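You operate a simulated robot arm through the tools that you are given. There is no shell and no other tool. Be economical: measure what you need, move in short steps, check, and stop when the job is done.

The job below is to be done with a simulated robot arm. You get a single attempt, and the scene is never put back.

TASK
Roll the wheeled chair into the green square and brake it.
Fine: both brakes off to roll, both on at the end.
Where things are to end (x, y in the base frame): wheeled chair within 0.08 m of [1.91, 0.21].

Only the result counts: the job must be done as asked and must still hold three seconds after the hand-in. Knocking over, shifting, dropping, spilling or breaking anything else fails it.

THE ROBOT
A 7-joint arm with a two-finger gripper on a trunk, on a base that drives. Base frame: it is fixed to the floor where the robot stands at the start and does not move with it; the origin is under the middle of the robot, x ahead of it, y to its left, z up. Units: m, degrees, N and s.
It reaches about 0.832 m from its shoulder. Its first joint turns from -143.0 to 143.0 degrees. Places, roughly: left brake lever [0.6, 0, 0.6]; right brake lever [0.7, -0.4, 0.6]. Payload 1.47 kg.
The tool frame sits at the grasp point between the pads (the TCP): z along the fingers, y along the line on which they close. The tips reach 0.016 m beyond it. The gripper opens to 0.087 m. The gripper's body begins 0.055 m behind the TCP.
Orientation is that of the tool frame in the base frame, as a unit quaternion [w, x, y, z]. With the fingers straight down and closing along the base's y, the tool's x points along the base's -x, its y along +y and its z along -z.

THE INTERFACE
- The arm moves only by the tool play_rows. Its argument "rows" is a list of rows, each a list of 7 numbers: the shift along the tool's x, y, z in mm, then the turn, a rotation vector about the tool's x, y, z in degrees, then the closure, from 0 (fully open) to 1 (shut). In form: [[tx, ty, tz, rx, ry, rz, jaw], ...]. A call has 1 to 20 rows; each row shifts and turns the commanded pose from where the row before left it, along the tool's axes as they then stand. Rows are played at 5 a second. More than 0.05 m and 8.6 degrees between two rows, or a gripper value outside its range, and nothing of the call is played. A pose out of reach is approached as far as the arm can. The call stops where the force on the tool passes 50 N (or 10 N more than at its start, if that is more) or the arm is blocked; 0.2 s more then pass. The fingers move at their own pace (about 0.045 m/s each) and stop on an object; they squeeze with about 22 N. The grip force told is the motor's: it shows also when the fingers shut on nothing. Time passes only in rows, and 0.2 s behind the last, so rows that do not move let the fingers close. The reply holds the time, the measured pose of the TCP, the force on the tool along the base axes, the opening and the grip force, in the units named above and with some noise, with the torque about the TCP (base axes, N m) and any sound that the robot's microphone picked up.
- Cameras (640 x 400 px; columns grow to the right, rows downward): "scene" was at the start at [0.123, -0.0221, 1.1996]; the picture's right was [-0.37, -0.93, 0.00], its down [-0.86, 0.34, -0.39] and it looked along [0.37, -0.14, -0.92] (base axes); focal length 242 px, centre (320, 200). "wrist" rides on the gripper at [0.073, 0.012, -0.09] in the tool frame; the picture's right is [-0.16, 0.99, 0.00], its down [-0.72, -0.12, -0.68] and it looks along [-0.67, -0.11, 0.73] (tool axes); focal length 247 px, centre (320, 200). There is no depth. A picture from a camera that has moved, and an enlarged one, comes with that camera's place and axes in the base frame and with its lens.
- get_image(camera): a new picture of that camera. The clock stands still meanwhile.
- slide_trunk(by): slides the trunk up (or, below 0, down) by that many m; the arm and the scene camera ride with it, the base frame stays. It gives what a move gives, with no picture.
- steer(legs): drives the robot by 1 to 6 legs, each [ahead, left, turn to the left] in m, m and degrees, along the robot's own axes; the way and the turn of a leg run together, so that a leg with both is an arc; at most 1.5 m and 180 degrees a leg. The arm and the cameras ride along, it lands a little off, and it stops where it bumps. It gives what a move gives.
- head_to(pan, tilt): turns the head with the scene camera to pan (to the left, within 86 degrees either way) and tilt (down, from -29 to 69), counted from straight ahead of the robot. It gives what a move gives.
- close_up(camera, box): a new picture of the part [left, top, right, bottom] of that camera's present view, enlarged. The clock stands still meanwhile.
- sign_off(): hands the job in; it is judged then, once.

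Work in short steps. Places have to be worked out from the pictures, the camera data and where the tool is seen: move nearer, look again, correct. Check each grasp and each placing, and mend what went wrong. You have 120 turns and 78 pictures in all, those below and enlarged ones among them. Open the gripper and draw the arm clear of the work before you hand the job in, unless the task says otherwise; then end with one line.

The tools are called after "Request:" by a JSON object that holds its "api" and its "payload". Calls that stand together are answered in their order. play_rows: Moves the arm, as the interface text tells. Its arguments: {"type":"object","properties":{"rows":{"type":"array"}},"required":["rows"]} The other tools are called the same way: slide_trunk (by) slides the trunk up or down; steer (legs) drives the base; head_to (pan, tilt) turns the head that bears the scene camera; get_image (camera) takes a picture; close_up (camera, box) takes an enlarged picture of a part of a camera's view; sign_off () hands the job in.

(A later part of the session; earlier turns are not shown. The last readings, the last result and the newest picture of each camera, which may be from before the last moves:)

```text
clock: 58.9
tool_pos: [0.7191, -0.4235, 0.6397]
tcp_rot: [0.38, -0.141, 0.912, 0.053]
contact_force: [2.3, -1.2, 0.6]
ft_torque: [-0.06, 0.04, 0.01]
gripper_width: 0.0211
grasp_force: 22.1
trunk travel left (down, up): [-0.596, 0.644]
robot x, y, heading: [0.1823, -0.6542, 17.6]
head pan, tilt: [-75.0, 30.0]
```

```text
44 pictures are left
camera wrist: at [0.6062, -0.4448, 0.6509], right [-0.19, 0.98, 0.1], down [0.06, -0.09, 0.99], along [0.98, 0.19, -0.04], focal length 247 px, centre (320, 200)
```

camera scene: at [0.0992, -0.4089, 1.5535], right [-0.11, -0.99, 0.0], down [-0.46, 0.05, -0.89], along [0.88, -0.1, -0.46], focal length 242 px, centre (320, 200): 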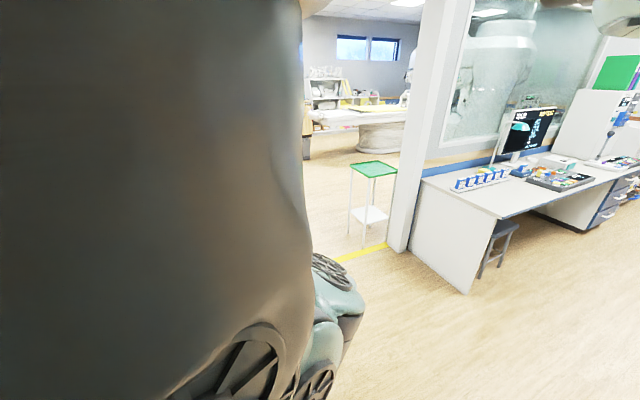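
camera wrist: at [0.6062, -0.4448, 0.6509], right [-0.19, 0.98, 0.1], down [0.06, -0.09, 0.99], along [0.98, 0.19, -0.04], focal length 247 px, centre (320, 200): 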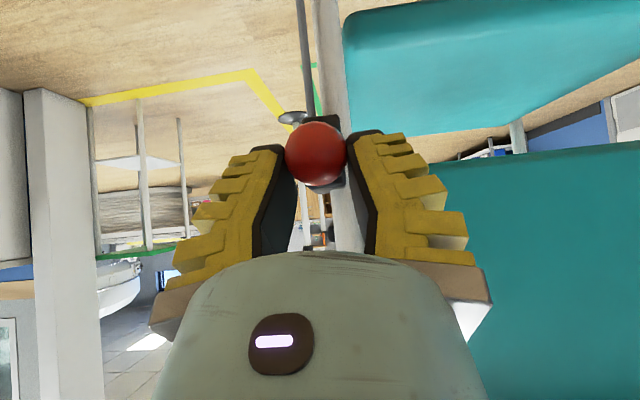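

Ball z≈0.627; raise 12 mm more to be sure it meets the stop.

Request:
{"api": "slide_trunk", "payload": {"by": 0.012}}

Request:
{"api": "get_image", "payload": {"camera": "wrist"}}

```text
clock: 59.5
tool_pos: [0.7166, -0.4218, 0.6518]
tcp_rot: [0.38, -0.141, 0.913, 0.053]
contact_force: [0.0, 1.5, -0.8]
ft_torque: [0.01, 0.11, -0.06]
gripper_width: 0.0178
grasp_force: 22.0
trunk travel left (down, up): [-0.608, 0.632]
robot x, y, heading: [0.1799, -0.6584, 17.6]
head pan, tilt: [-75.0, 30.0]
```

```text
43 pictures are left
camera wrist: at [0.6048, -0.4438, 0.6627], right [-0.19, 0.98, 0.1], down [0.06, -0.09, 0.99], along [0.98, 0.19, -0.04], focal length 247 px, centre (320, 200)
```

wrist: 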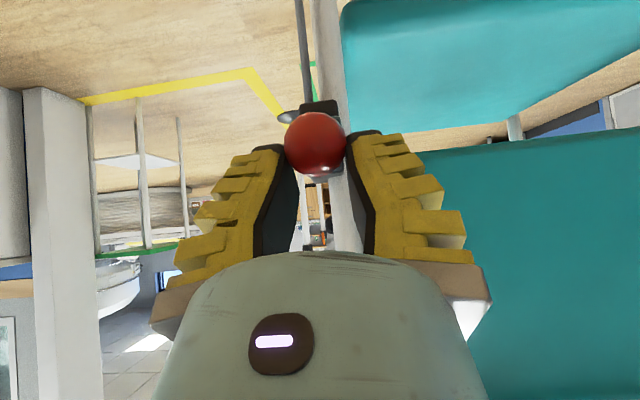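

Ball z≈0.634, same as the left one's end. Open, rise, and compare with the left view.

Request:
{"api": "play_rows", "payload": {"rows": [[0, 0, 0, 0, 0, 0, 0], [0, 0, 0, 0, 0, 0, 0], [0, 0, 0, 0, 0, 0, 0], [0, 0, 0, 0, 0, 0, 0], [0, 0, 0, 0, 0, 0, 0]]}}

Request:
{"api": "slide_trunk", "payload": {"by": 0.06}}

Request:
{"api": "steer", "payload": {"legs": [[-0.25, 0.2, 0]]}}

Request:
{"api": "get_image", "payload": {"camera": "wrist"}}

```text
clock: 60.7
tool_pos: [0.7179, -0.4222, 0.6519]
tcp_rot: [0.379, -0.141, 0.913, 0.053]
contact_force: [0.3, 0.2, -0.1]
ft_torque: [0.01, 0.02, 0.02]
gripper_width: 0.0871
grasp_force: 0.0
trunk travel left (down, up): [-0.608, 0.632]
robot x, y, heading: [0.179, -0.6569, 17.7]
head pan, tilt: [-75.0, 30.0]
```

```text
clock: 61.7
tool_pos: [0.7184, -0.4233, 0.7113]
tcp_rot: [0.379, -0.141, 0.913, 0.054]
contact_force: [0.6, 0.3, -0.2]
ft_torque: [0.04, -0.01, 0.0]
gripper_width: 0.0873
grasp_force: 0.0
trunk travel left (down, up): [-0.668, 0.572]
robot x, y, heading: [0.1807, -0.6564, 17.4]
head pan, tilt: [-75.0, 30.0]
```

```text
clock: 63.9
tool_pos: [0.4162, -0.3081, 0.7104]
tcp_rot: [0.379, -0.142, 0.913, 0.053]
contact_force: [-0.5, 0.3, 0.2]
ft_torque: [-0.02, -0.03, 0.0]
gripper_width: 0.087
grasp_force: 0.0
trunk travel left (down, up): [-0.668, 0.572]
robot x, y, heading: [-0.1217, -0.5403, 17.7]
head pan, tilt: [-75.0, 30.0]
```

```text
42 pictures are left
camera wrist: at [0.3035, -0.3298, 0.7224], right [-0.19, 0.98, 0.1], down [0.06, -0.09, 0.99], along [0.98, 0.2, -0.04], focal length 247 px, centre (320, 200)
```

wrist: 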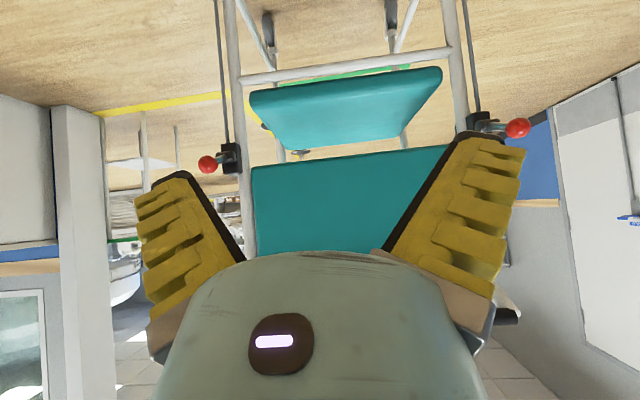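

Request:
{"api": "close_up", "payload": {"camera": "wrist", "box": [180, 135, 260, 185]}}

Request:
{"api": "close_up", "payload": {"camera": "wrist", "box": [455, 95, 551, 155]}}

```text
8.00 times, centred on (220, 160) of wrist
camera zoom: at [0.3035, -0.3298, 0.7224], right [-0.19, 0.98, 0.1], down [0.06, -0.09, 0.99], along [0.98, 0.2, -0.04], focal length 1976 px, centre (1120, 520)
```

zoom: 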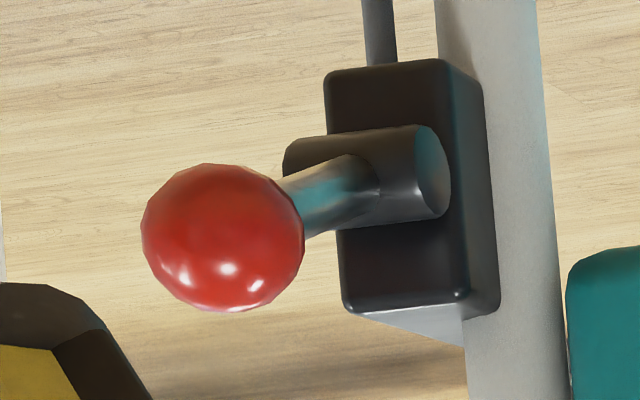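

```text
6.67 times, centred on (503, 125) of wrist
camera zoom: at [0.3035, -0.3298, 0.7224], right [-0.19, 0.98, 0.1], down [0.06, -0.09, 0.99], along [0.98, 0.2, -0.04], focal length 1646 px, centre (-900, 700)
```

zoom: 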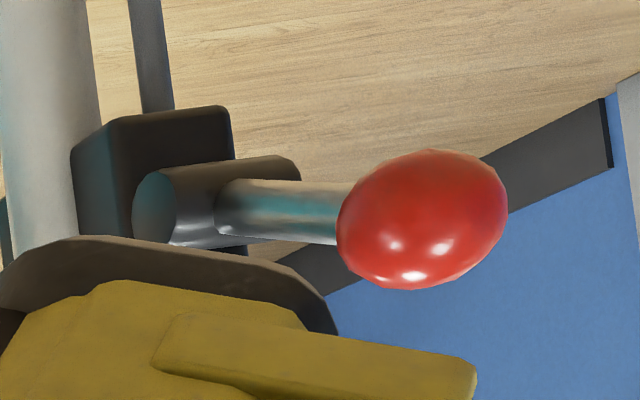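

Both levers are at +22°, equal. Now prepare to grip the push bar (z≈0.92): back off, raise the trunk, draw the arm in, point the fingers down and turn them so that they close fore-aft.

Request:
{"api": "steer", "payload": {"legs": [[-0.1, 0, 0]]}}

Request:
{"api": "slide_trunk", "payload": {"by": 0.36}}

Request:
{"api": "play_rows", "payload": {"rows": [[26, 0, -26, 0, 0, 0, 0], [26, 0, -26, 0, 0, 0, 0], [26, 0, -26, 0, 0, 0, 0], [26, 0, -26, 0, 0, 0, 0], [0, 0, 0, 0, 7.5, 0, 0], [0, 0, 0, 0, 7.5, 0, 0], [0, 0, 0, 0, 7.5, 0, 0], [0, 0, 0, 0, 7.5, 0, 0], [0, 0, 0, 0, 7.5, 0, 0], [0, 0, 0, 0, 7.5, 0, 0]]}}

Request:
{"api": "play_rows", "payload": {"rows": [[0, 0, 0, 0, 0, 8.5, 0], [0, 0, 0, 0, 0, 8.5, 0], [0, 0, 0, 0, 0, 8.5, 0], [0, 0, 0, 0, 0, 8.5, 0], [0, 0, 0, 0, 0, 8.5, 0], [0, 0, 0, 0, 0, 8.5, 0], [0, 0, 0, 0, 0, 8.5, 0], [0, 0, 0, 0, 0, 8.5, 0], [0, 0, 0, 0, 0, 8.5, 0], [0, 0, 0, 0, 0, 8.5, 0], [0, 0, 0, 0, 0, 5, 0]]}}

Request:
{"api": "get_image", "payload": {"camera": "wrist"}}

```text
clock: 65.0
tool_pos: [0.3199, -0.3399, 0.7116]
tcp_rot: [0.379, -0.142, 0.913, 0.053]
contact_force: [-0.5, 0.0, -0.3]
ft_torque: [0.01, 0.0, -0.01]
gripper_width: 0.0871
grasp_force: 0.1
trunk travel left (down, up): [-0.668, 0.572]
robot x, y, heading: [-0.2167, -0.573, 17.9]
head pan, tilt: [-75.0, 30.0]
```

```text
clock: 68.5
tool_pos: [0.3196, -0.3378, 1.0701]
tcp_rot: [0.379, -0.141, 0.913, 0.053]
contact_force: [-0.3, 0.2, 0.2]
ft_torque: [-0.02, -0.01, 0.01]
gripper_width: 0.087
grasp_force: 0.0
trunk travel left (down, up): [-1.028, 0.212]
robot x, y, heading: [-0.2209, -0.5748, 17.6]
head pan, tilt: [-75.0, 30.0]
```

```text
clock: 70.7
tool_pos: [0.2141, -0.3464, 1.0219]
tcp_rot: [0.002, -0.152, 0.988, -0.004]
contact_force: [-0.2, 0.1, -0.6]
ft_torque: [0.04, -0.02, -0.01]
gripper_width: 0.0867
grasp_force: 0.0
out of reach, approached as far as the arm can: row 1, 2, 3, 4, 5
trunk travel left (down, up): [-1.028, 0.212]
robot x, y, heading: [-0.2147, -0.5744, 17.7]
head pan, tilt: [-75.0, 30.0]
```

```text
clock: 73.1
tool_pos: [0.2128, -0.3462, 1.0209]
tcp_rot: [0.004, 0.592, 0.806, -0.004]
contact_force: [0.0, 0.2, 1.2]
ft_torque: [0.04, 0.0, -0.02]
gripper_width: 0.0871
grasp_force: 0.0
trunk travel left (down, up): [-1.028, 0.212]
robot x, y, heading: [-0.2161, -0.5747, 18.1]
head pan, tilt: [-75.0, 30.0]
```

```text
39 pictures are left
camera wrist: at [0.2017, -0.2711, 1.11], right [0.99, 0.14, 0.0], down [0.1, -0.72, 0.69], along [0.1, -0.68, -0.73], focal length 247 px, centre (320, 200)
```

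wrist: 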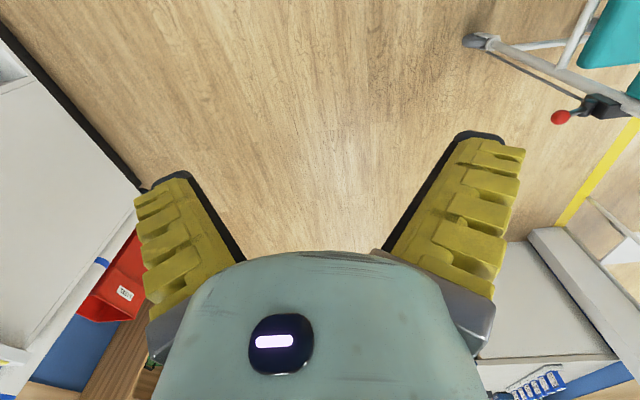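

The fingers now close fore-aft. The bar centre I estimate at (0.68,−0.19,0.91). To keep the base farther from the chair I test reaching more ahead/up in free space.

Request:
{"api": "play_rows", "payload": {"rows": [[0, 20, -30, 0, 0, 0, 0], [0, 20, -30, 0, 0, 0, 0], [0, 20, -30, 0, 0, 0, 0], [0, 20, -30, 0, 0, 0, 0], [0, 20, -30, 0, 0, 0, 0]]}}

```text
clock: 74.3
tool_pos: [0.3057, -0.3141, 1.171]
tcp_rot: [0.005, 0.591, 0.807, -0.003]
contact_force: [-1.2, -0.2, -0.1]
ft_torque: [-0.05, -0.03, -0.02]
gripper_width: 0.0871
grasp_force: 0.0
trunk travel left (down, up): [-1.028, 0.212]
robot x, y, heading: [-0.2174, -0.5717, 17.7]
head pan, tilt: [-75.0, 30.0]
```

Higher relative to the trunk gives more reach. A bit more.

Request:
{"api": "play_rows", "payload": {"rows": [[0, 25, -30, 0, 0, 0, 0], [0, 25, -30, 0, 0, 0, 0], [0, 25, -20, 0, 0, 0, 0], [0, 25, -20, 0, 0, 0, 0]]}}

Request:
{"api": "slide_trunk", "payload": {"by": -0.21}}

```text
clock: 75.3
tool_pos: [0.4018, -0.2844, 1.2726]
tcp_rot: [0.004, 0.591, 0.806, -0.003]
contact_force: [-0.4, -0.5, -0.1]
ft_torque: [0.02, -0.02, -0.01]
gripper_width: 0.0869
grasp_force: 0.0
trunk travel left (down, up): [-1.028, 0.212]
robot x, y, heading: [-0.2154, -0.5747, 17.6]
head pan, tilt: [-75.0, 30.0]
```

```text
clock: 77.6
tool_pos: [0.4035, -0.2848, 1.0623]
tcp_rot: [0.004, 0.592, 0.806, -0.003]
contact_force: [-0.1, -0.3, -0.5]
ft_torque: [-0.03, 0.0, 0.01]
gripper_width: 0.087
grasp_force: 0.1
trunk travel left (down, up): [-0.818, 0.422]
robot x, y, heading: [-0.2191, -0.5732, 17.6]
head pan, tilt: [-75.0, 30.0]
```

Drive 0.29 ahead so the hand stands over the bar's middle, then look.

Request:
{"api": "steer", "payload": {"legs": [[0.29, 0.007, 0]]}}

Request:
{"api": "get_image", "payload": {"camera": "wrist"}}

Request:
{"api": "get_image", "payload": {"camera": "scene"}}

```text
clock: 79.6
tool_pos: [0.6797, -0.1893, 1.0607]
tcp_rot: [0.004, 0.59, 0.808, -0.003]
contact_force: [1.1, 0.4, -1.3]
ft_torque: [0.02, 0.02, 0.0]
gripper_width: 0.0868
grasp_force: 0.1
trunk travel left (down, up): [-0.818, 0.422]
robot x, y, heading: [0.0614, -0.4757, 17.6]
head pan, tilt: [-75.0, 30.0]
```

```text
38 pictures are left
camera wrist: at [0.6693, -0.1132, 1.1493], right [0.99, 0.15, 0.0], down [0.11, -0.72, 0.69], along [0.1, -0.68, -0.73], focal length 247 px, centre (320, 200)
```

wrist: 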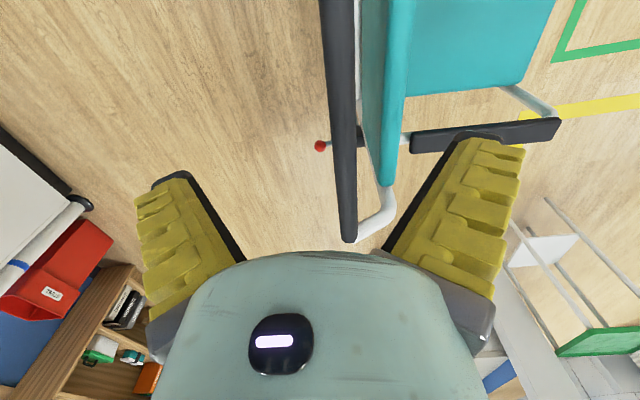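

```text
37 pictures are left
camera scene: at [0.1744, -0.5335, 1.5033], right [-0.84, -0.54, 0.0], down [-0.27, 0.42, -0.87], along [0.47, -0.73, -0.5], focal length 242 px, centre (320, 200)
```

scene: 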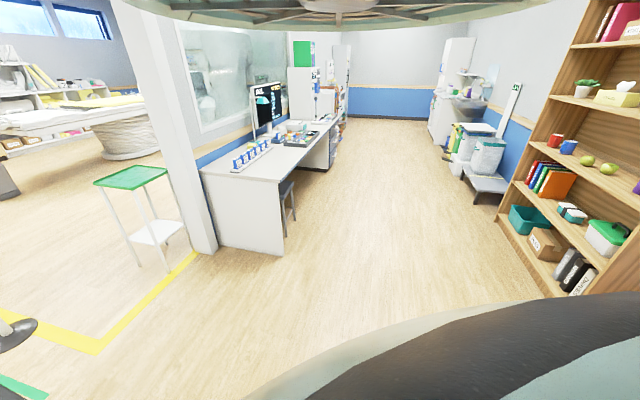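

Bar at the hand: about 17 mm ahead of the TCP. Nudge ahead 17 mm, lower 10 cm (tips still above the bar) and check; also pan the head to the chair since it can move now.

Request:
{"api": "steer", "payload": {"legs": [[0.017, 0, 0]]}}

Request:
{"api": "slide_trunk", "payload": {"by": -0.1}}

Request:
{"api": "get_image", "payload": {"camera": "wrist"}}

```text
clock: 80.4
tool_pos: [0.6969, -0.182, 1.0605]
tcp_rot: [0.005, 0.591, 0.807, -0.003]
contact_force: [-0.5, -0.1, -0.5]
ft_torque: [0.03, 0.0, 0.02]
gripper_width: 0.0869
grasp_force: 0.0
trunk travel left (down, up): [-0.818, 0.422]
robot x, y, heading: [0.076, -0.4756, 17.9]
head pan, tilt: [-75.0, 30.0]
```

```text
clock: 81.7
tool_pos: [0.6967, -0.1831, 0.9605]
tcp_rot: [0.004, 0.59, 0.807, -0.002]
contact_force: [-1.3, 0.0, -0.4]
ft_torque: [-0.02, -0.03, -0.01]
gripper_width: 0.087
grasp_force: 0.0
trunk travel left (down, up): [-0.718, 0.522]
robot x, y, heading: [0.0753, -0.4738, 17.8]
head pan, tilt: [-75.0, 30.0]
```

```text
36 pictures are left
camera wrist: at [0.6859, -0.1077, 1.0495], right [0.99, 0.15, 0.0], down [0.11, -0.72, 0.69], along [0.1, -0.68, -0.73], focal length 247 px, centre (320, 200)
```

wrist: 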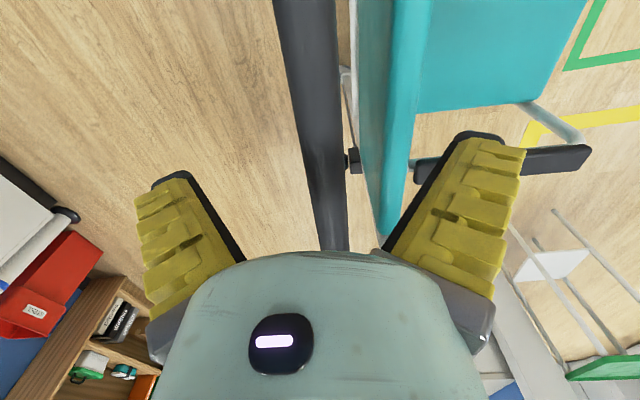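

The bar is centred between the fingers. Lower 5 cm and close.

Request:
{"api": "slide_trunk", "payload": {"by": -0.052}}

Request:
{"api": "play_rows", "payload": {"rows": [[0, 0, 0, 0, 0, 0, 0.3], [0, 0, 0, 0, 0, 0, 0.5], [0, 0, 0, 0, 0, 0, 0.7], [0, 0, 0, 0, 0, 0, 0.9], [0, 0, 0, 0, 0, 0, 0.9], [0, 0, 0, 0, 0, 0, 0.9]]}}

Request:
{"api": "get_image", "payload": {"camera": "wrist"}}

```text
clock: 82.6
tool_pos: [0.6965, -0.1835, 0.9088]
tcp_rot: [0.005, 0.591, 0.807, -0.004]
contact_force: [0.0, 0.5, -0.4]
ft_torque: [0.01, 0.0, -0.05]
gripper_width: 0.0869
grasp_force: 0.0
trunk travel left (down, up): [-0.666, 0.574]
robot x, y, heading: [0.0802, -0.4705, 18.0]
head pan, tilt: [-75.0, 30.0]
```

```text
clock: 84.0
tool_pos: [0.6974, -0.1825, 0.9098]
tcp_rot: [0.005, 0.59, 0.808, -0.002]
contact_force: [2.9, 1.0, -3.0]
ft_torque: [0.0, 0.04, -0.02]
gripper_width: 0.0176
grasp_force: 6.2
trunk travel left (down, up): [-0.666, 0.574]
robot x, y, heading: [0.0796, -0.4742, 17.9]
head pan, tilt: [-75.0, 30.0]
```

```text
35 pictures are left
camera wrist: at [0.6862, -0.1077, 0.9976], right [0.99, 0.15, 0.0], down [0.11, -0.72, 0.69], along [0.1, -0.68, -0.73], focal length 247 px, centre (320, 200)
```

wrist: 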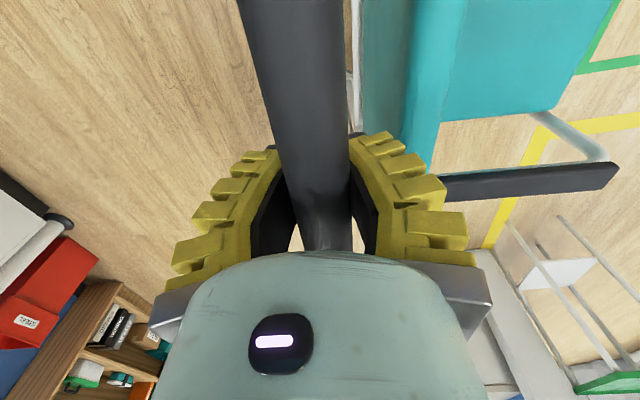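

Width 17.6 mm is less than the bar's ~28 mm, so I hold only the upper part of the bar. Open, lower 15 mm, close again.

Request:
{"api": "play_rows", "payload": {"rows": [[0, 0, 0, 0, 0, 0, 0.3], [0, 0, 0, 0, 0, 0, 0.3], [0, 0, 0, 0, 0, 0, 0.3]]}}

Request:
{"api": "slide_trunk", "payload": {"by": -0.016}}

Request:
{"api": "play_rows", "payload": {"rows": [[0, 0, 0, 0, 0, 0, 0.6], [0, 0, 0, 0, 0, 0, 0.9], [0, 0, 0, 0, 0, 0, 1], [0, 0, 0, 0, 0, 0, 1], [0, 0, 0, 0, 0, 0, 1], [0, 0, 0, 0, 0, 0, 1]]}}

Request:
{"api": "get_image", "payload": {"camera": "wrist"}}

```text
clock: 84.8
tool_pos: [0.697, -0.1817, 0.9089]
tcp_rot: [0.004, 0.59, 0.807, -0.003]
contact_force: [0.3, 0.2, -1.1]
ft_torque: [0.01, -0.03, -0.01]
gripper_width: 0.0654
grasp_force: 3.1
trunk travel left (down, up): [-0.666, 0.574]
robot x, y, heading: [0.0785, -0.4721, 17.6]
head pan, tilt: [-75.0, 30.0]
```

```text
clock: 85.5
tool_pos: [0.6974, -0.1822, 0.8927]
tcp_rot: [0.004, 0.59, 0.807, -0.003]
contact_force: [0.3, 0.9, -0.6]
ft_torque: [0.0, 0.04, -0.02]
gripper_width: 0.0654
grasp_force: 3.1
trunk travel left (down, up): [-0.65, 0.59]
robot x, y, heading: [0.0768, -0.4747, 17.9]
head pan, tilt: [-75.0, 30.0]
```

```text
clock: 86.9
tool_pos: [0.6972, -0.1831, 0.8934]
tcp_rot: [0.004, 0.591, 0.807, -0.003]
contact_force: [3.2, 1.3, -0.3]
ft_torque: [0.05, 0.09, -0.13]
gripper_width: 0.0063
grasp_force: 22.4
trunk travel left (down, up): [-0.65, 0.59]
robot x, y, heading: [0.0785, -0.4713, 18.0]
head pan, tilt: [-75.0, 30.0]
```

```text
34 pictures are left
camera wrist: at [0.686, -0.1079, 0.9814], right [0.99, 0.15, 0.0], down [0.11, -0.72, 0.69], along [0.1, -0.68, -0.73], focal length 247 px, centre (320, 200)
```

wrist: 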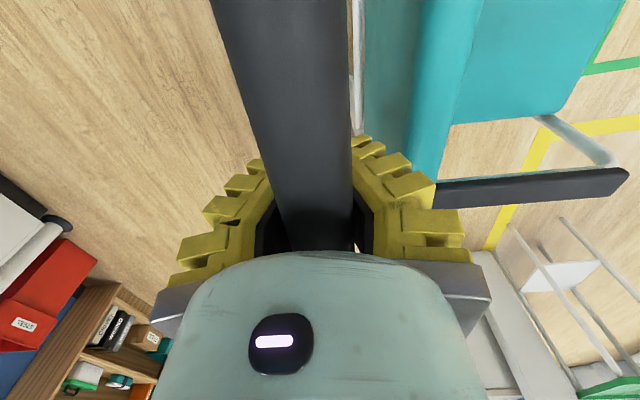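

The width got smaller when lower, so the bar sits above the pads: its centre is ≈0.93. Open, raise 33 mm, close.

Request:
{"api": "play_rows", "payload": {"rows": [[0, 0, 0, 0, 0, 0, 0.3], [0, 0, 0, 0, 0, 0, 0.3], [0, 0, 0, 0, 0, 0, 0.3], [0, 0, 0, 0, 0, 0, 0.3]]}}

Request:
{"api": "slide_trunk", "payload": {"by": 0.034}}

Request:
{"api": "play_rows", "payload": {"rows": [[0, 0, 0, 0, 0, 0, 0.6], [0, 0, 0, 0, 0, 0, 0.9], [0, 0, 0, 0, 0, 0, 1], [0, 0, 0, 0, 0, 0, 1], [0, 0, 0, 0, 0, 0, 1]]}}

Request:
{"api": "get_image", "payload": {"camera": "wrist"}}

```text
clock: 87.9
tool_pos: [0.6957, -0.1841, 0.8921]
tcp_rot: [0.004, 0.591, 0.807, -0.004]
contact_force: [-0.4, -0.1, -0.4]
ft_torque: [-0.01, -0.04, -0.02]
gripper_width: 0.0653
grasp_force: 3.1
trunk travel left (down, up): [-0.65, 0.59]
robot x, y, heading: [0.0739, -0.4751, 17.8]
head pan, tilt: [-75.0, 30.0]
```

```text
clock: 88.7
tool_pos: [0.6958, -0.1815, 0.9269]
tcp_rot: [0.004, 0.59, 0.807, -0.003]
contact_force: [0.5, -0.4, 0.3]
ft_torque: [0.05, 0.01, -0.01]
gripper_width: 0.0652
grasp_force: 3.5
trunk travel left (down, up): [-0.684, 0.556]
robot x, y, heading: [0.0736, -0.4701, 17.7]
head pan, tilt: [-75.0, 30.0]
```

```text
clock: 89.8
tool_pos: [0.6973, -0.1821, 0.9285]
tcp_rot: [0.004, 0.592, 0.806, -0.003]
contact_force: [-2.4, -0.4, 7.9]
ft_torque: [-0.01, 0.07, -0.37]
gripper_width: 0.0232
grasp_force: 21.7
trunk travel left (down, up): [-0.684, 0.556]
robot x, y, heading: [0.0745, -0.475, 17.6]
head pan, tilt: [-75.0, 30.0]
```

```text
33 pictures are left
camera wrist: at [0.6862, -0.1076, 1.0161], right [0.99, 0.15, 0.0], down [0.11, -0.72, 0.69], along [0.1, -0.68, -0.73], focal length 247 px, centre (320, 200)
```

wrist: 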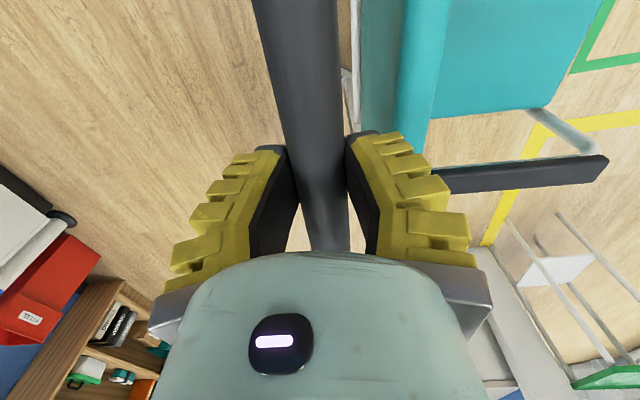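

Now it's held at nearly the full bar width with 22 N. Test roll: drive 8 cm ahead and watch the forces.

Request:
{"api": "steer", "payload": {"legs": [[0.08, 0, 0]]}}

Request:
{"api": "head_to", "payload": {"pan": -30, "tilt": 40}}

Request:
{"api": "get_image", "payload": {"camera": "scene"}}

Request:
{"api": "get_image", "payload": {"camera": "wrist"}}

```text
clock: 90.9
tool_pos: [0.7748, -0.1548, 0.9289]
tcp_rot: [0.005, 0.589, 0.808, 0.0]
contact_force: [-0.9, -0.2, 16.4]
ft_torque: [-0.09, 0.01, -0.09]
gripper_width: 0.0233
grasp_force: 22.4
trunk travel left (down, up): [-0.684, 0.556]
robot x, y, heading: [0.1515, -0.4481, 18.0]
head pan, tilt: [-75.0, 30.0]
```

```text
clock: 92.0
tool_pos: [0.7738, -0.1552, 0.9285]
tcp_rot: [0.004, 0.589, 0.808, -0.001]
contact_force: [-1.9, 0.3, 17.5]
ft_torque: [-0.25, 0.01, -0.04]
gripper_width: 0.0243
grasp_force: 22.2
trunk travel left (down, up): [-0.684, 0.556]
robot x, y, heading: [0.1523, -0.4462, 17.9]
head pan, tilt: [-30.0, 40.0]
```

```text
32 pictures are left
camera scene: at [0.2876, -0.4809, 1.3608], right [-0.61, -0.79, 0.0], down [-0.46, 0.36, -0.81], along [0.64, -0.5, -0.58], focal length 242 px, centre (320, 200)
```

scene: 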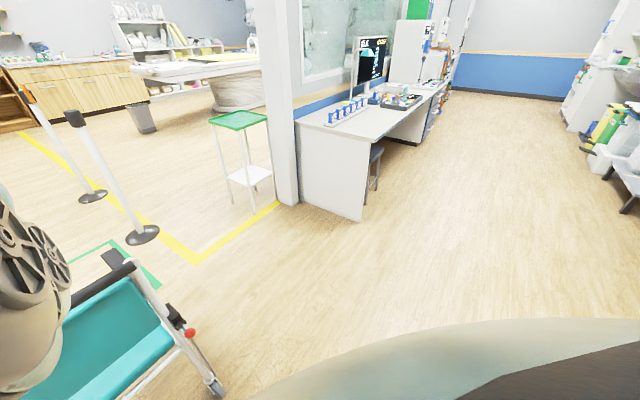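

```text
31 pictures are left
camera wrist: at [0.7623, -0.0802, 1.0178], right [0.99, 0.15, 0.01], down [0.11, -0.72, 0.69], along [0.11, -0.68, -0.73], focal length 247 px, centre (320, 200)
```

wrist: 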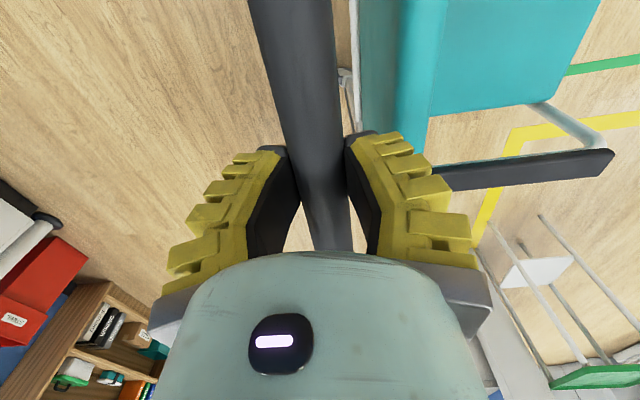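

The chair rolls freely with the hand (no drag force), so the brakes are off. Drive 0.5 m further and check.

Request:
{"api": "steer", "payload": {"legs": [[0.5, 0, 0]]}}

Request:
{"api": "head_to", "payload": {"pan": -14, "tilt": 42}}

Request:
{"api": "get_image", "payload": {"camera": "scene"}}

Request:
{"api": "get_image", "payload": {"camera": "wrist"}}

```text
clock: 95.0
tool_pos: [1.2491, -0.0008, 0.9288]
tcp_rot: [0.004, 0.59, 0.808, -0.001]
contact_force: [3.0, 1.0, 6.8]
ft_torque: [0.1, 0.13, -0.1]
gripper_width: 0.0209
grasp_force: 22.3
trunk travel left (down, up): [-0.684, 0.556]
robot x, y, heading: [0.6281, -0.297, 18.0]
head pan, tilt: [-30.0, 40.0]
```

```text
clock: 95.8
tool_pos: [1.2501, -0.0004, 0.929]
tcp_rot: [0.005, 0.589, 0.808, 0.0]
contact_force: [2.1, 0.2, 5.8]
ft_torque: [-0.05, 0.1, -0.09]
gripper_width: 0.0213
grasp_force: 22.0
trunk travel left (down, up): [-0.684, 0.556]
robot x, y, heading: [0.6298, -0.2924, 17.7]
head pan, tilt: [-14.0, 42.0]
```

```text
30 pictures are left
camera scene: at [0.763, -0.326, 1.358], right [-0.61, -0.79, 0.0], down [-0.48, 0.37, -0.79], along [0.63, -0.49, -0.61], focal length 242 px, centre (320, 200)
```

scene: 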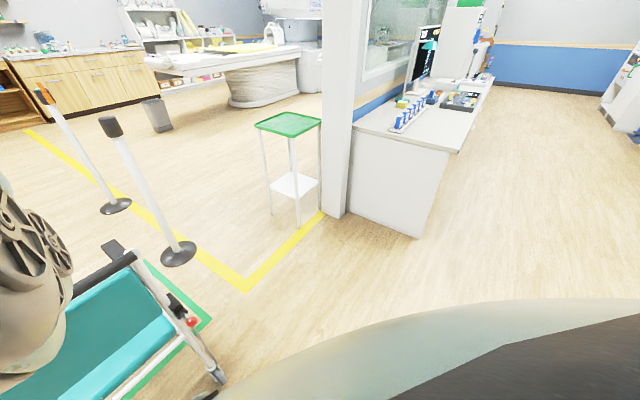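

```text
29 pictures are left
camera wrist: at [1.2382, 0.0741, 1.0174], right [0.99, 0.15, 0.01], down [0.11, -0.72, 0.69], along [0.11, -0.68, -0.73], focal length 247 px, centre (320, 200)
```

wrist: 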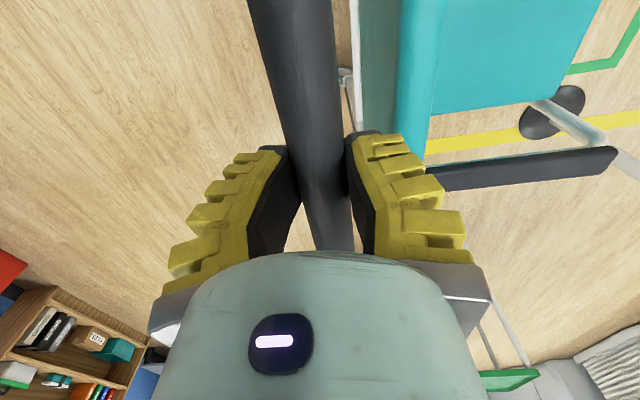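

On course. Remaining ≈0.49 m by my estimate; I drive 0.45 m, then measure the chair relative to the square.

Request:
{"api": "steer", "payload": {"legs": [[0.45, 0.008, 0]]}}

Request:
{"api": "get_image", "payload": {"camera": "scene"}}

Request:
{"api": "get_image", "payload": {"camera": "wrist"}}

```text
clock: 98.5
tool_pos: [1.6798, 0.1432, 0.9291]
tcp_rot: [0.005, 0.591, 0.806, -0.001]
contact_force: [1.8, -0.1, 4.8]
ft_torque: [0.11, 0.13, -0.09]
gripper_width: 0.0201
grasp_force: 22.3
trunk travel left (down, up): [-0.684, 0.556]
robot x, y, heading: [1.0582, -0.1434, 17.7]
head pan, tilt: [-14.0, 42.0]
```

```text
28 pictures are left
camera scene: at [1.191, -0.1799, 1.3572], right [-0.62, -0.79, 0.0], down [-0.48, 0.38, -0.79], along [0.62, -0.49, -0.61], focal length 242 px, centre (320, 200)
```

scene: 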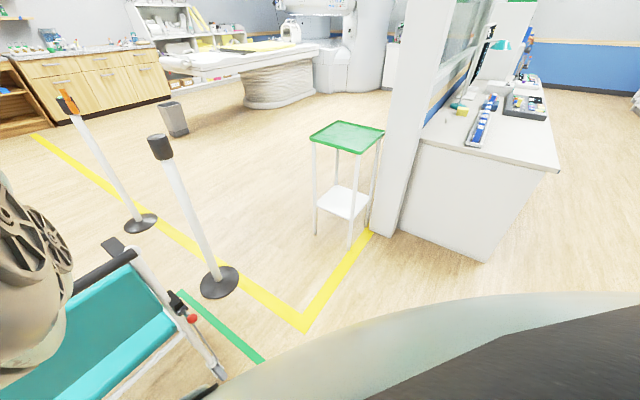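

```text
27 pictures are left
camera wrist: at [1.6684, 0.2178, 1.0174], right [0.99, 0.15, 0.01], down [0.1, -0.72, 0.69], along [0.1, -0.68, -0.73], focal length 247 px, centre (320, 200)
```

wrist: 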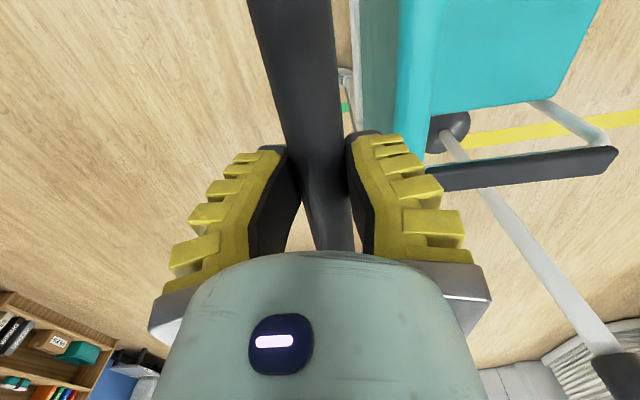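

Close-up of the right-rear wheel and the square's edge to measure the chair's actual place.

Request:
{"api": "close_up", "payload": {"camera": "scene", "box": [80, 240, 320, 400]}}

```text
2.50 times, centred on (200, 320) of scene
camera zoom: at [1.191, -0.1799, 1.3572], right [-0.62, -0.79, 0.0], down [-0.48, 0.38, -0.79], along [0.62, -0.49, -0.61], focal length 606 px, centre (620, -100)
```

zoom: 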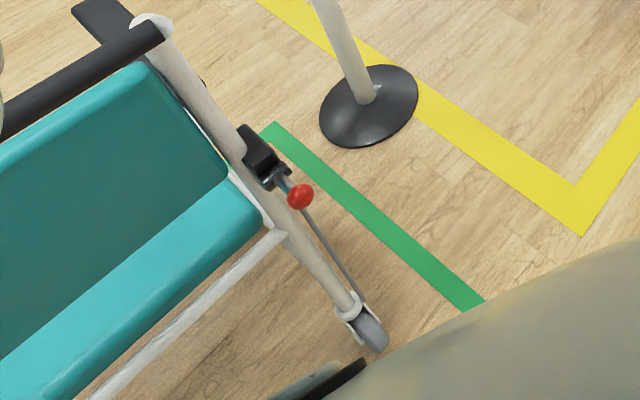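

Wheel and square confirm: chair centred laterally, 35 mm short ahead. Drive 34 mm.

Request:
{"api": "steer", "payload": {"legs": [[0.035, 0, 0]]}}

```text
clock: 99.4
tool_pos: [1.7136, 0.1539, 0.9299]
tcp_rot: [0.006, 0.592, 0.806, 0.0]
contact_force: [-0.8, 0.3, 10.1]
ft_torque: [0.07, 0.08, -0.15]
gripper_width: 0.0203
grasp_force: 22.1
trunk travel left (down, up): [-0.684, 0.556]
robot x, y, heading: [1.0879, -0.1383, 17.3]
head pan, tilt: [-14.0, 42.0]
```

Chair in place by my reckoning. Release, lift off the bar, back away.

Request:
{"api": "play_rows", "payload": {"rows": [[0, 0, 0, 0, 0, 0, 0.5], [0, 0, 0, 0, 0, 0, 0], [0, 0, 0, 0, 0, 0, 0], [0, 0, 0, 0, 0, 0, 0], [0, 0, 0, 0, 0, 0, 0]]}}

Request:
{"api": "slide_trunk", "payload": {"by": 0.12}}

Request:
{"api": "get_image", "payload": {"camera": "wrist"}}

```text
clock: 100.6
tool_pos: [1.7125, 0.1539, 0.9293]
tcp_rot: [0.005, 0.591, 0.807, 0.0]
contact_force: [-0.2, 0.3, -0.5]
ft_torque: [0.0, -0.02, 0.03]
gripper_width: 0.087
grasp_force: 0.1
trunk travel left (down, up): [-0.684, 0.556]
robot x, y, heading: [1.0901, -0.1361, 17.9]
head pan, tilt: [-14.0, 42.0]
```

```text
clock: 102.1
tool_pos: [1.7137, 0.1538, 1.0478]
tcp_rot: [0.005, 0.592, 0.806, -0.002]
contact_force: [0.9, -0.5, 0.0]
ft_torque: [-0.03, 0.01, 0.0]
gripper_width: 0.0872
grasp_force: 0.1
trunk travel left (down, up): [-0.804, 0.436]
robot x, y, heading: [1.0914, -0.1388, 17.8]
head pan, tilt: [-14.0, 42.0]
```

```text
25 pictures are left
camera wrist: at [1.7017, 0.2283, 1.137], right [0.99, 0.15, 0.01], down [0.1, -0.72, 0.69], along [0.1, -0.68, -0.73], focal length 247 px, centre (320, 200)
```

wrist: 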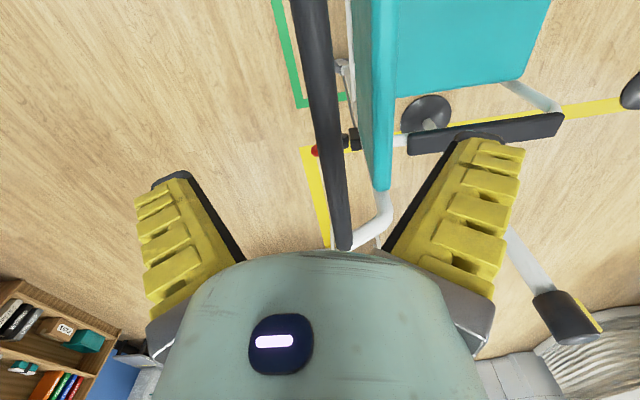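

Back off 0.35 m and return the hand to the lever pose (yaw along the chair, pitched 45°).

Request:
{"api": "steer", "payload": {"legs": [[-0.35, 0, 0]]}}

Request:
{"api": "play_rows", "payload": {"rows": [[0, 0, 0, 0, 0, -8.5, 0], [0, 0, 0, 0, 0, -8.5, 0], [0, 0, 0, 0, 0, -8.5, 0], [0, 0, 0, 0, 0, -8.5, 0], [0, 0, 0, 0, 0, -8.5, 0], [0, 0, 0, 0, 0, -8.5, 0], [0, 0, 0, 0, 0, -8.5, 0], [0, 0, 0, 0, 0, -8.5, 0], [0, 0, 0, 0, 0, -8.5, 0], [0, 0, 0, 0, 0, -8.5, 0], [0, 0, 0, 0, 0, -5, 0]]}}

Request:
{"api": "play_rows", "payload": {"rows": [[20, 0, 10, 0, 0, 0, 0], [20, 0, 10, 0, 0, 0, 0], [20, 0, 10, 0, 0, 0, 0], [20, 0, 10, 0, 0, 0, 0], [0, 0, 0, 0, -7.5, 0, 0], [0, 0, 0, 0, -7.5, 0, 0], [0, 0, 0, 0, -7.5, 0, 0], [0, 0, 0, 0, -7.5, 0, 0], [0, 0, 0, 0, -7.5, 0, 0], [0, 0, 0, 0, -7.5, 0, 0]]}}

Request:
{"api": "slide_trunk", "payload": {"by": -0.3}}

Request:
{"api": "get_image", "payload": {"camera": "wrist"}}

```text
clock: 104.3
tool_pos: [1.3803, 0.0489, 1.048]
tcp_rot: [0.004, 0.591, 0.807, 0.0]
contact_force: [-0.2, 0.0, 0.2]
ft_torque: [0.0, -0.01, 0.0]
gripper_width: 0.087
grasp_force: 0.1
trunk travel left (down, up): [-0.804, 0.436]
robot x, y, heading: [0.7594, -0.242, 17.9]
head pan, tilt: [-14.0, 42.0]
```

```text
clock: 106.7
tool_pos: [1.3795, 0.0497, 1.0482]
tcp_rot: [0.003, -0.155, 0.988, -0.003]
contact_force: [0.0, -0.2, -0.1]
ft_torque: [0.0, 0.03, -0.01]
gripper_width: 0.0869
grasp_force: 0.1
trunk travel left (down, up): [-0.804, 0.436]
robot x, y, heading: [0.7574, -0.2443, 18.0]
head pan, tilt: [-14.0, 42.0]
```

```text
clock: 108.9
tool_pos: [1.391, 0.1571, 1.0688]
tcp_rot: [0.381, -0.142, 0.912, 0.054]
contact_force: [0.1, 0.3, -0.8]
ft_torque: [-0.01, -0.01, 0.01]
gripper_width: 0.0871
grasp_force: 0.0
out of reach, approached as far as the arm can: row 4, 5, 6, 7, 8, 9, 10
trunk travel left (down, up): [-0.804, 0.436]
robot x, y, heading: [0.7584, -0.2447, 18.0]
head pan, tilt: [-14.0, 42.0]
```

```text
clock: 111.9
tool_pos: [1.3934, 0.1566, 0.77]
tcp_rot: [0.38, -0.142, 0.912, 0.053]
contact_force: [0.9, -0.1, -0.6]
ft_torque: [-0.01, 0.02, 0.03]
gripper_width: 0.0869
grasp_force: 0.0
trunk travel left (down, up): [-0.504, 0.736]
robot x, y, heading: [0.759, -0.2418, 17.7]
head pan, tilt: [-14.0, 42.0]
```

```text
24 pictures are left
camera wrist: at [1.2796, 0.1342, 0.78], right [-0.19, 0.98, 0.1], down [0.06, -0.09, 0.99], along [0.98, 0.2, -0.04], focal length 247 px, centre (320, 200)
```

wrist: 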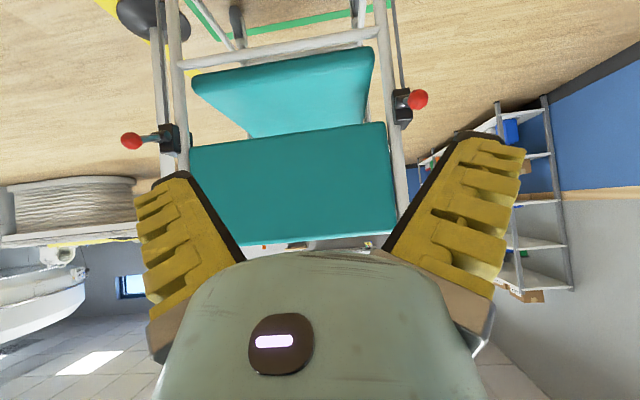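

Levers at (1.589,0.354,0.636) and (1.738,−0.084,0.634), as expected after the 1.07 m move. Go to the left lever: 0.245 ahead, 0.129 left, then check from above.

Request:
{"api": "steer", "payload": {"legs": [[0, 0.129, 0], [0.243, 0, 0]]}}

Request:
{"api": "slide_trunk", "payload": {"by": -0.07}}

Request:
{"api": "get_image", "payload": {"camera": "wrist"}}

```text
clock: 114.6
tool_pos: [1.5861, 0.3549, 0.7695]
tcp_rot: [0.38, -0.144, 0.912, 0.055]
contact_force: [0.5, -0.8, 0.7]
ft_torque: [-0.01, 0.02, 0.04]
gripper_width: 0.0869
grasp_force: 0.1
trunk travel left (down, up): [-0.504, 0.736]
robot x, y, heading: [0.9562, -0.0493, 18.1]
head pan, tilt: [-14.0, 42.0]
```

```text
clock: 115.7
tool_pos: [1.5867, 0.3561, 0.7003]
tcp_rot: [0.381, -0.144, 0.912, 0.055]
contact_force: [-0.3, -0.2, 0.3]
ft_torque: [0.0, 0.02, 0.0]
gripper_width: 0.0871
grasp_force: 0.0
trunk travel left (down, up): [-0.434, 0.806]
robot x, y, heading: [0.955, -0.0496, 18.0]
head pan, tilt: [-14.0, 42.0]
```

```text
23 pictures are left
camera wrist: at [1.4737, 0.3322, 0.7101], right [-0.19, 0.98, 0.1], down [0.06, -0.09, 0.99], along [0.98, 0.2, -0.04], focal length 247 px, centre (320, 200)
```

wrist: 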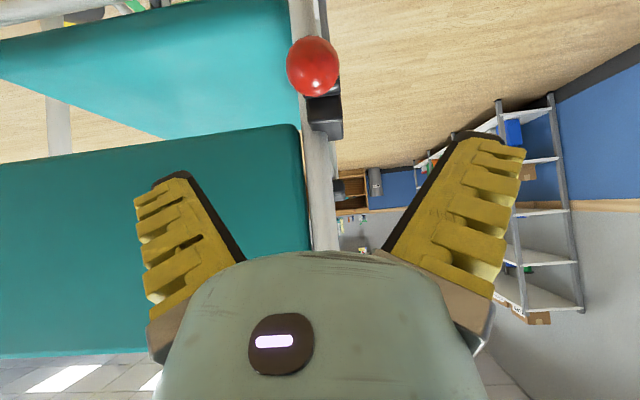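

Ball centred laterally, ~60 mm below. Lower and grip.

Request:
{"api": "slide_trunk", "payload": {"by": -0.06}}

Request:
{"api": "play_rows", "payload": {"rows": [[0, 0, 0, 0, 0, 0, 0.3], [0, 0, 0, 0, 0, 0, 0.5], [0, 0, 0, 0, 0, 0, 0.7], [0, 0, 0, 0, 0, 0, 0.9], [0, 0, 0, 0, 0, 0, 0.9], [0, 0, 0, 0, 0, 0, 0.9]]}}

Request:
{"api": "get_image", "payload": {"camera": "wrist"}}

```text
clock: 116.7
tool_pos: [1.5864, 0.3556, 0.6405]
tcp_rot: [0.38, -0.145, 0.912, 0.056]
contact_force: [-0.1, 0.1, -0.2]
ft_torque: [0.02, 0.01, 0.0]
gripper_width: 0.087
grasp_force: 0.0
trunk travel left (down, up): [-0.374, 0.866]
robot x, y, heading: [0.956, -0.0469, 18.1]
head pan, tilt: [-14.0, 42.0]
```

```text
clock: 118.1
tool_pos: [1.5874, 0.3571, 0.6395]
tcp_rot: [0.381, -0.145, 0.911, 0.056]
contact_force: [-3.3, 0.8, 6.6]
ft_torque: [0.15, -0.32, -0.02]
gripper_width: 0.0165
grasp_force: 21.7
trunk travel left (down, up): [-0.374, 0.866]
robot x, y, heading: [0.9533, -0.0449, 18.1]
head pan, tilt: [-14.0, 42.0]
```

```text
22 pictures are left
camera wrist: at [1.4738, 0.3332, 0.6507], right [-0.2, 0.98, 0.1], down [0.06, -0.09, 0.99], along [0.98, 0.2, -0.04], focal length 247 px, centre (320, 200)
```

wrist: 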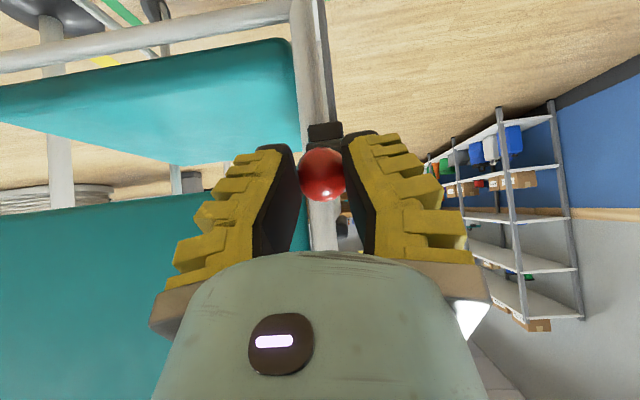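

The ball is only at the tips (16 mm width). Open, move 12 mm ahead and 6 mm down, regrip.

Request:
{"api": "play_rows", "payload": {"rows": [[0, 0, 0, 0, 0, 0, 0], [0, 0, 0, 0, 0, 0, 0], [0, 0, 0, 0, 0, 0, 0], [0, 0, 0, 0, 0, 0, 0]]}}

Request:
{"api": "steer", "payload": {"legs": [[0.012, 0, 0]]}}

Request:
{"api": "slide_trunk", "payload": {"by": -0.005}}

Request:
{"api": "play_rows", "payload": {"rows": [[0, 0, 0, 0, 0, 0, 0.5], [0, 0, 0, 0, 0, 0, 0.7], [0, 0, 0, 0, 0, 0, 0.9], [0, 0, 0, 0, 0, 0, 0.9], [0, 0, 0, 0, 0, 0, 0.9]]}}

```text
clock: 119.1
tool_pos: [1.5857, 0.3556, 0.6404]
tcp_rot: [0.38, -0.144, 0.912, 0.054]
contact_force: [0.2, 0.5, 0.7]
ft_torque: [0.02, 0.01, 0.03]
gripper_width: 0.0868
grasp_force: 0.0
trunk travel left (down, up): [-0.374, 0.866]
robot x, y, heading: [0.956, -0.0459, 17.9]
head pan, tilt: [-14.0, 42.0]
```

```text
clock: 119.8
tool_pos: [1.5958, 0.3588, 0.6383]
tcp_rot: [0.38, -0.144, 0.912, 0.055]
contact_force: [-0.1, -0.2, -0.2]
ft_torque: [0.02, 0.0, 0.01]
gripper_width: 0.0872
grasp_force: 0.2
trunk travel left (down, up): [-0.374, 0.866]
robot x, y, heading: [0.9677, -0.0492, 17.8]
head pan, tilt: [-14.0, 42.0]
```

```text
clock: 120.4
tool_pos: [1.5984, 0.3584, 0.6344]
tcp_rot: [0.381, -0.144, 0.912, 0.055]
contact_force: [0.2, 0.3, 0.6]
ft_torque: [0.0, 0.02, 0.01]
gripper_width: 0.087
grasp_force: 0.1
trunk travel left (down, up): [-0.369, 0.871]
robot x, y, heading: [0.9631, -0.039, 18.0]
head pan, tilt: [-14.0, 42.0]
```

```text
clock: 121.6
tool_pos: [1.5973, 0.3586, 0.6358]
tcp_rot: [0.381, -0.144, 0.912, 0.055]
contact_force: [-3.1, -0.4, 4.6]
ft_torque: [0.1, -0.31, -0.03]
gripper_width: 0.0268
grasp_force: 21.9
trunk travel left (down, up): [-0.369, 0.871]
robot x, y, heading: [0.9656, -0.0437, 17.9]
head pan, tilt: [-14.0, 42.0]
```

Full grip (27 mm). Lower the lever by the trunk.

Request:
{"api": "slide_trunk", "payload": {"by": -0.03}}

Request:
{"api": "slide_trunk", "payload": {"by": -0.03}}

Request:
{"api": "get_image", "payload": {"camera": "wrist"}}

```text
clock: 122.3
tool_pos: [1.5978, 0.3574, 0.6043]
tcp_rot: [0.38, -0.143, 0.912, 0.054]
contact_force: [2.6, -1.5, 0.6]
ft_torque: [0.04, -0.14, 0.05]
gripper_width: 0.0262
grasp_force: 21.6
trunk travel left (down, up): [-0.339, 0.901]
robot x, y, heading: [0.9638, -0.0405, 17.9]
head pan, tilt: [-14.0, 42.0]
```

```text
clock: 123.1
tool_pos: [1.6015, 0.3585, 0.576]
tcp_rot: [0.381, -0.143, 0.912, 0.054]
contact_force: [14.5, 2.9, -4.7]
ft_torque: [-0.22, 0.58, -0.01]
gripper_width: 0.0188
grasp_force: 21.9
trunk travel left (down, up): [-0.309, 0.931]
robot x, y, heading: [0.9636, -0.0431, 18.3]
head pan, tilt: [-14.0, 42.0]
```

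```text
21 pictures are left
camera wrist: at [1.489, 0.3363, 0.5862], right [-0.19, 0.98, 0.1], down [0.06, -0.09, 0.99], along [0.98, 0.2, -0.04], focal length 247 px, centre (320, 200)
```

wrist: 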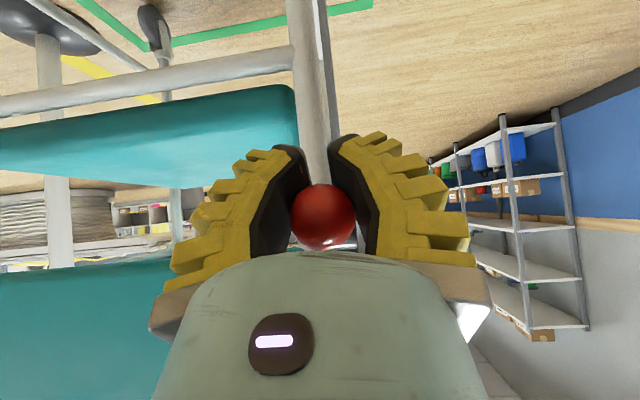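

Ball at z≈0.590, stop expected ≈0.583. Lower 12 mm more.

Request:
{"api": "slide_trunk", "payload": {"by": -0.012}}

Request:
{"api": "get_image", "payload": {"camera": "wrist"}}

```text
clock: 123.7
tool_pos: [1.5932, 0.3578, 0.5587]
tcp_rot: [0.378, -0.144, 0.913, 0.054]
contact_force: [-0.8, -1.3, -2.8]
ft_torque: [0.13, -0.14, 0.06]
gripper_width: 0.0166
grasp_force: 5.9
trunk travel left (down, up): [-0.297, 0.943]
robot x, y, heading: [0.9645, -0.0427, 17.9]
head pan, tilt: [-14.0, 42.0]
```

```text
20 pictures are left
camera wrist: at [1.4803, 0.3349, 0.5705], right [-0.2, 0.98, 0.1], down [0.06, -0.09, 0.99], along [0.98, 0.2, -0.04], focal length 247 px, centre (320, 200)
```

wrist: 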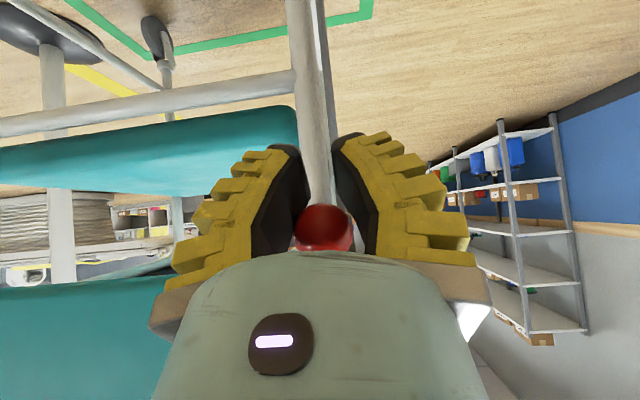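

The ball (z≈0.578) is at its lower stop and slipped through. Open and back straight out, then look from behind.

Request:
{"api": "play_rows", "payload": {"rows": [[0, 0, 0, 0, 0, 0, 0], [0, 0, 0, 0, 0, 0, 0], [0, 0, 0, 0, 0, 0, 0], [0, 0, 0, 0, 0, 0, 0]]}}

Request:
{"api": "steer", "payload": {"legs": [[-0.2, 0, 0]]}}

Request:
{"api": "slide_trunk", "payload": {"by": 0.21}}

Request:
{"api": "get_image", "payload": {"camera": "wrist"}}

```text
clock: 124.7
tool_pos: [1.597, 0.3595, 0.5617]
tcp_rot: [0.381, -0.144, 0.912, 0.055]
contact_force: [-0.2, -0.3, 0.5]
ft_torque: [0.0, 0.04, -0.01]
gripper_width: 0.0871
grasp_force: 0.1
trunk travel left (down, up): [-0.297, 0.943]
robot x, y, heading: [0.9657, -0.0439, 17.9]
head pan, tilt: [-14.0, 42.0]
```

```text
clock: 126.3
tool_pos: [1.4091, 0.2967, 0.5618]
tcp_rot: [0.381, -0.144, 0.912, 0.055]
contact_force: [0.0, -0.1, 0.9]
ft_torque: [0.02, 0.02, -0.02]
gripper_width: 0.0869
grasp_force: 0.1
trunk travel left (down, up): [-0.297, 0.943]
robot x, y, heading: [0.777, -0.1021, 18.1]
head pan, tilt: [-14.0, 42.0]
```

```text
clock: 128.5
tool_pos: [1.4088, 0.2959, 0.7717]
tcp_rot: [0.381, -0.144, 0.912, 0.055]
contact_force: [0.5, -0.1, 0.1]
ft_torque: [0.0, -0.01, -0.03]
gripper_width: 0.0868
grasp_force: 0.1
trunk travel left (down, up): [-0.507, 0.733]
robot x, y, heading: [0.7764, -0.1048, 18.0]
head pan, tilt: [-14.0, 42.0]
```

```text
19 pictures are left
camera wrist: at [1.2947, 0.2737, 0.7828], right [-0.19, 0.98, 0.1], down [0.06, -0.09, 0.99], along [0.98, 0.2, -0.04], focal length 247 px, centre (320, 200)
```

wrist: 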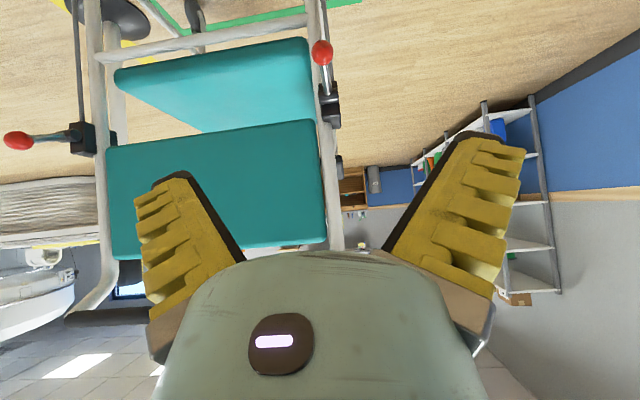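

Left lever is down (ball z≈0.585). Go to the right lever: 0.465 right, 0.205 ahead, then lower to above the ball.

Request:
{"api": "steer", "payload": {"legs": [[0, -0.465, 0], [0.203, 0, 0]]}}

Request:
{"api": "slide_trunk", "payload": {"by": -0.07}}

Request:
{"api": "get_image", "payload": {"camera": "wrist"}}

```text
clock: 132.5
tool_pos: [1.7433, -0.0745, 0.7726]
tcp_rot: [0.381, -0.146, 0.911, 0.055]
contact_force: [0.0, -0.1, 0.5]
ft_torque: [0.03, 0.04, -0.02]
gripper_width: 0.087
grasp_force: 0.0
trunk travel left (down, up): [-0.507, 0.733]
robot x, y, heading: [1.1137, -0.4822, 18.5]
head pan, tilt: [-14.0, 42.0]
```

```text
clock: 133.6
tool_pos: [1.7437, -0.0732, 0.7018]
tcp_rot: [0.38, -0.146, 0.912, 0.055]
contact_force: [0.3, 0.5, -0.5]
ft_torque: [-0.01, 0.01, 0.02]
gripper_width: 0.087
grasp_force: 0.1
trunk travel left (down, up): [-0.437, 0.803]
robot x, y, heading: [1.112, -0.4816, 18.3]
head pan, tilt: [-14.0, 42.0]
```

```text
18 pictures are left
camera wrist: at [1.6307, -0.0975, 0.7132], right [-0.2, 0.97, 0.1], down [0.06, -0.09, 0.99], along [0.98, 0.21, -0.04], focal length 247 px, centre (320, 200)
```

wrist: 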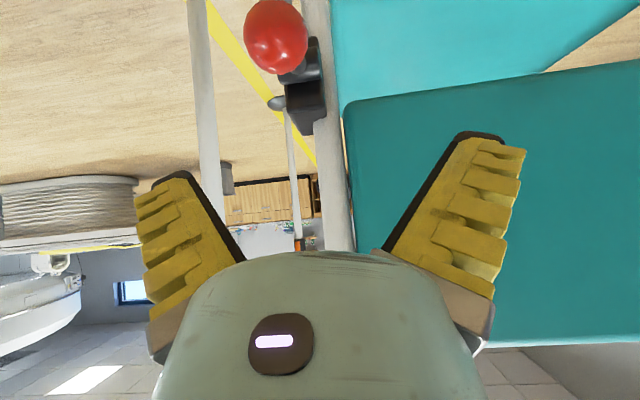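

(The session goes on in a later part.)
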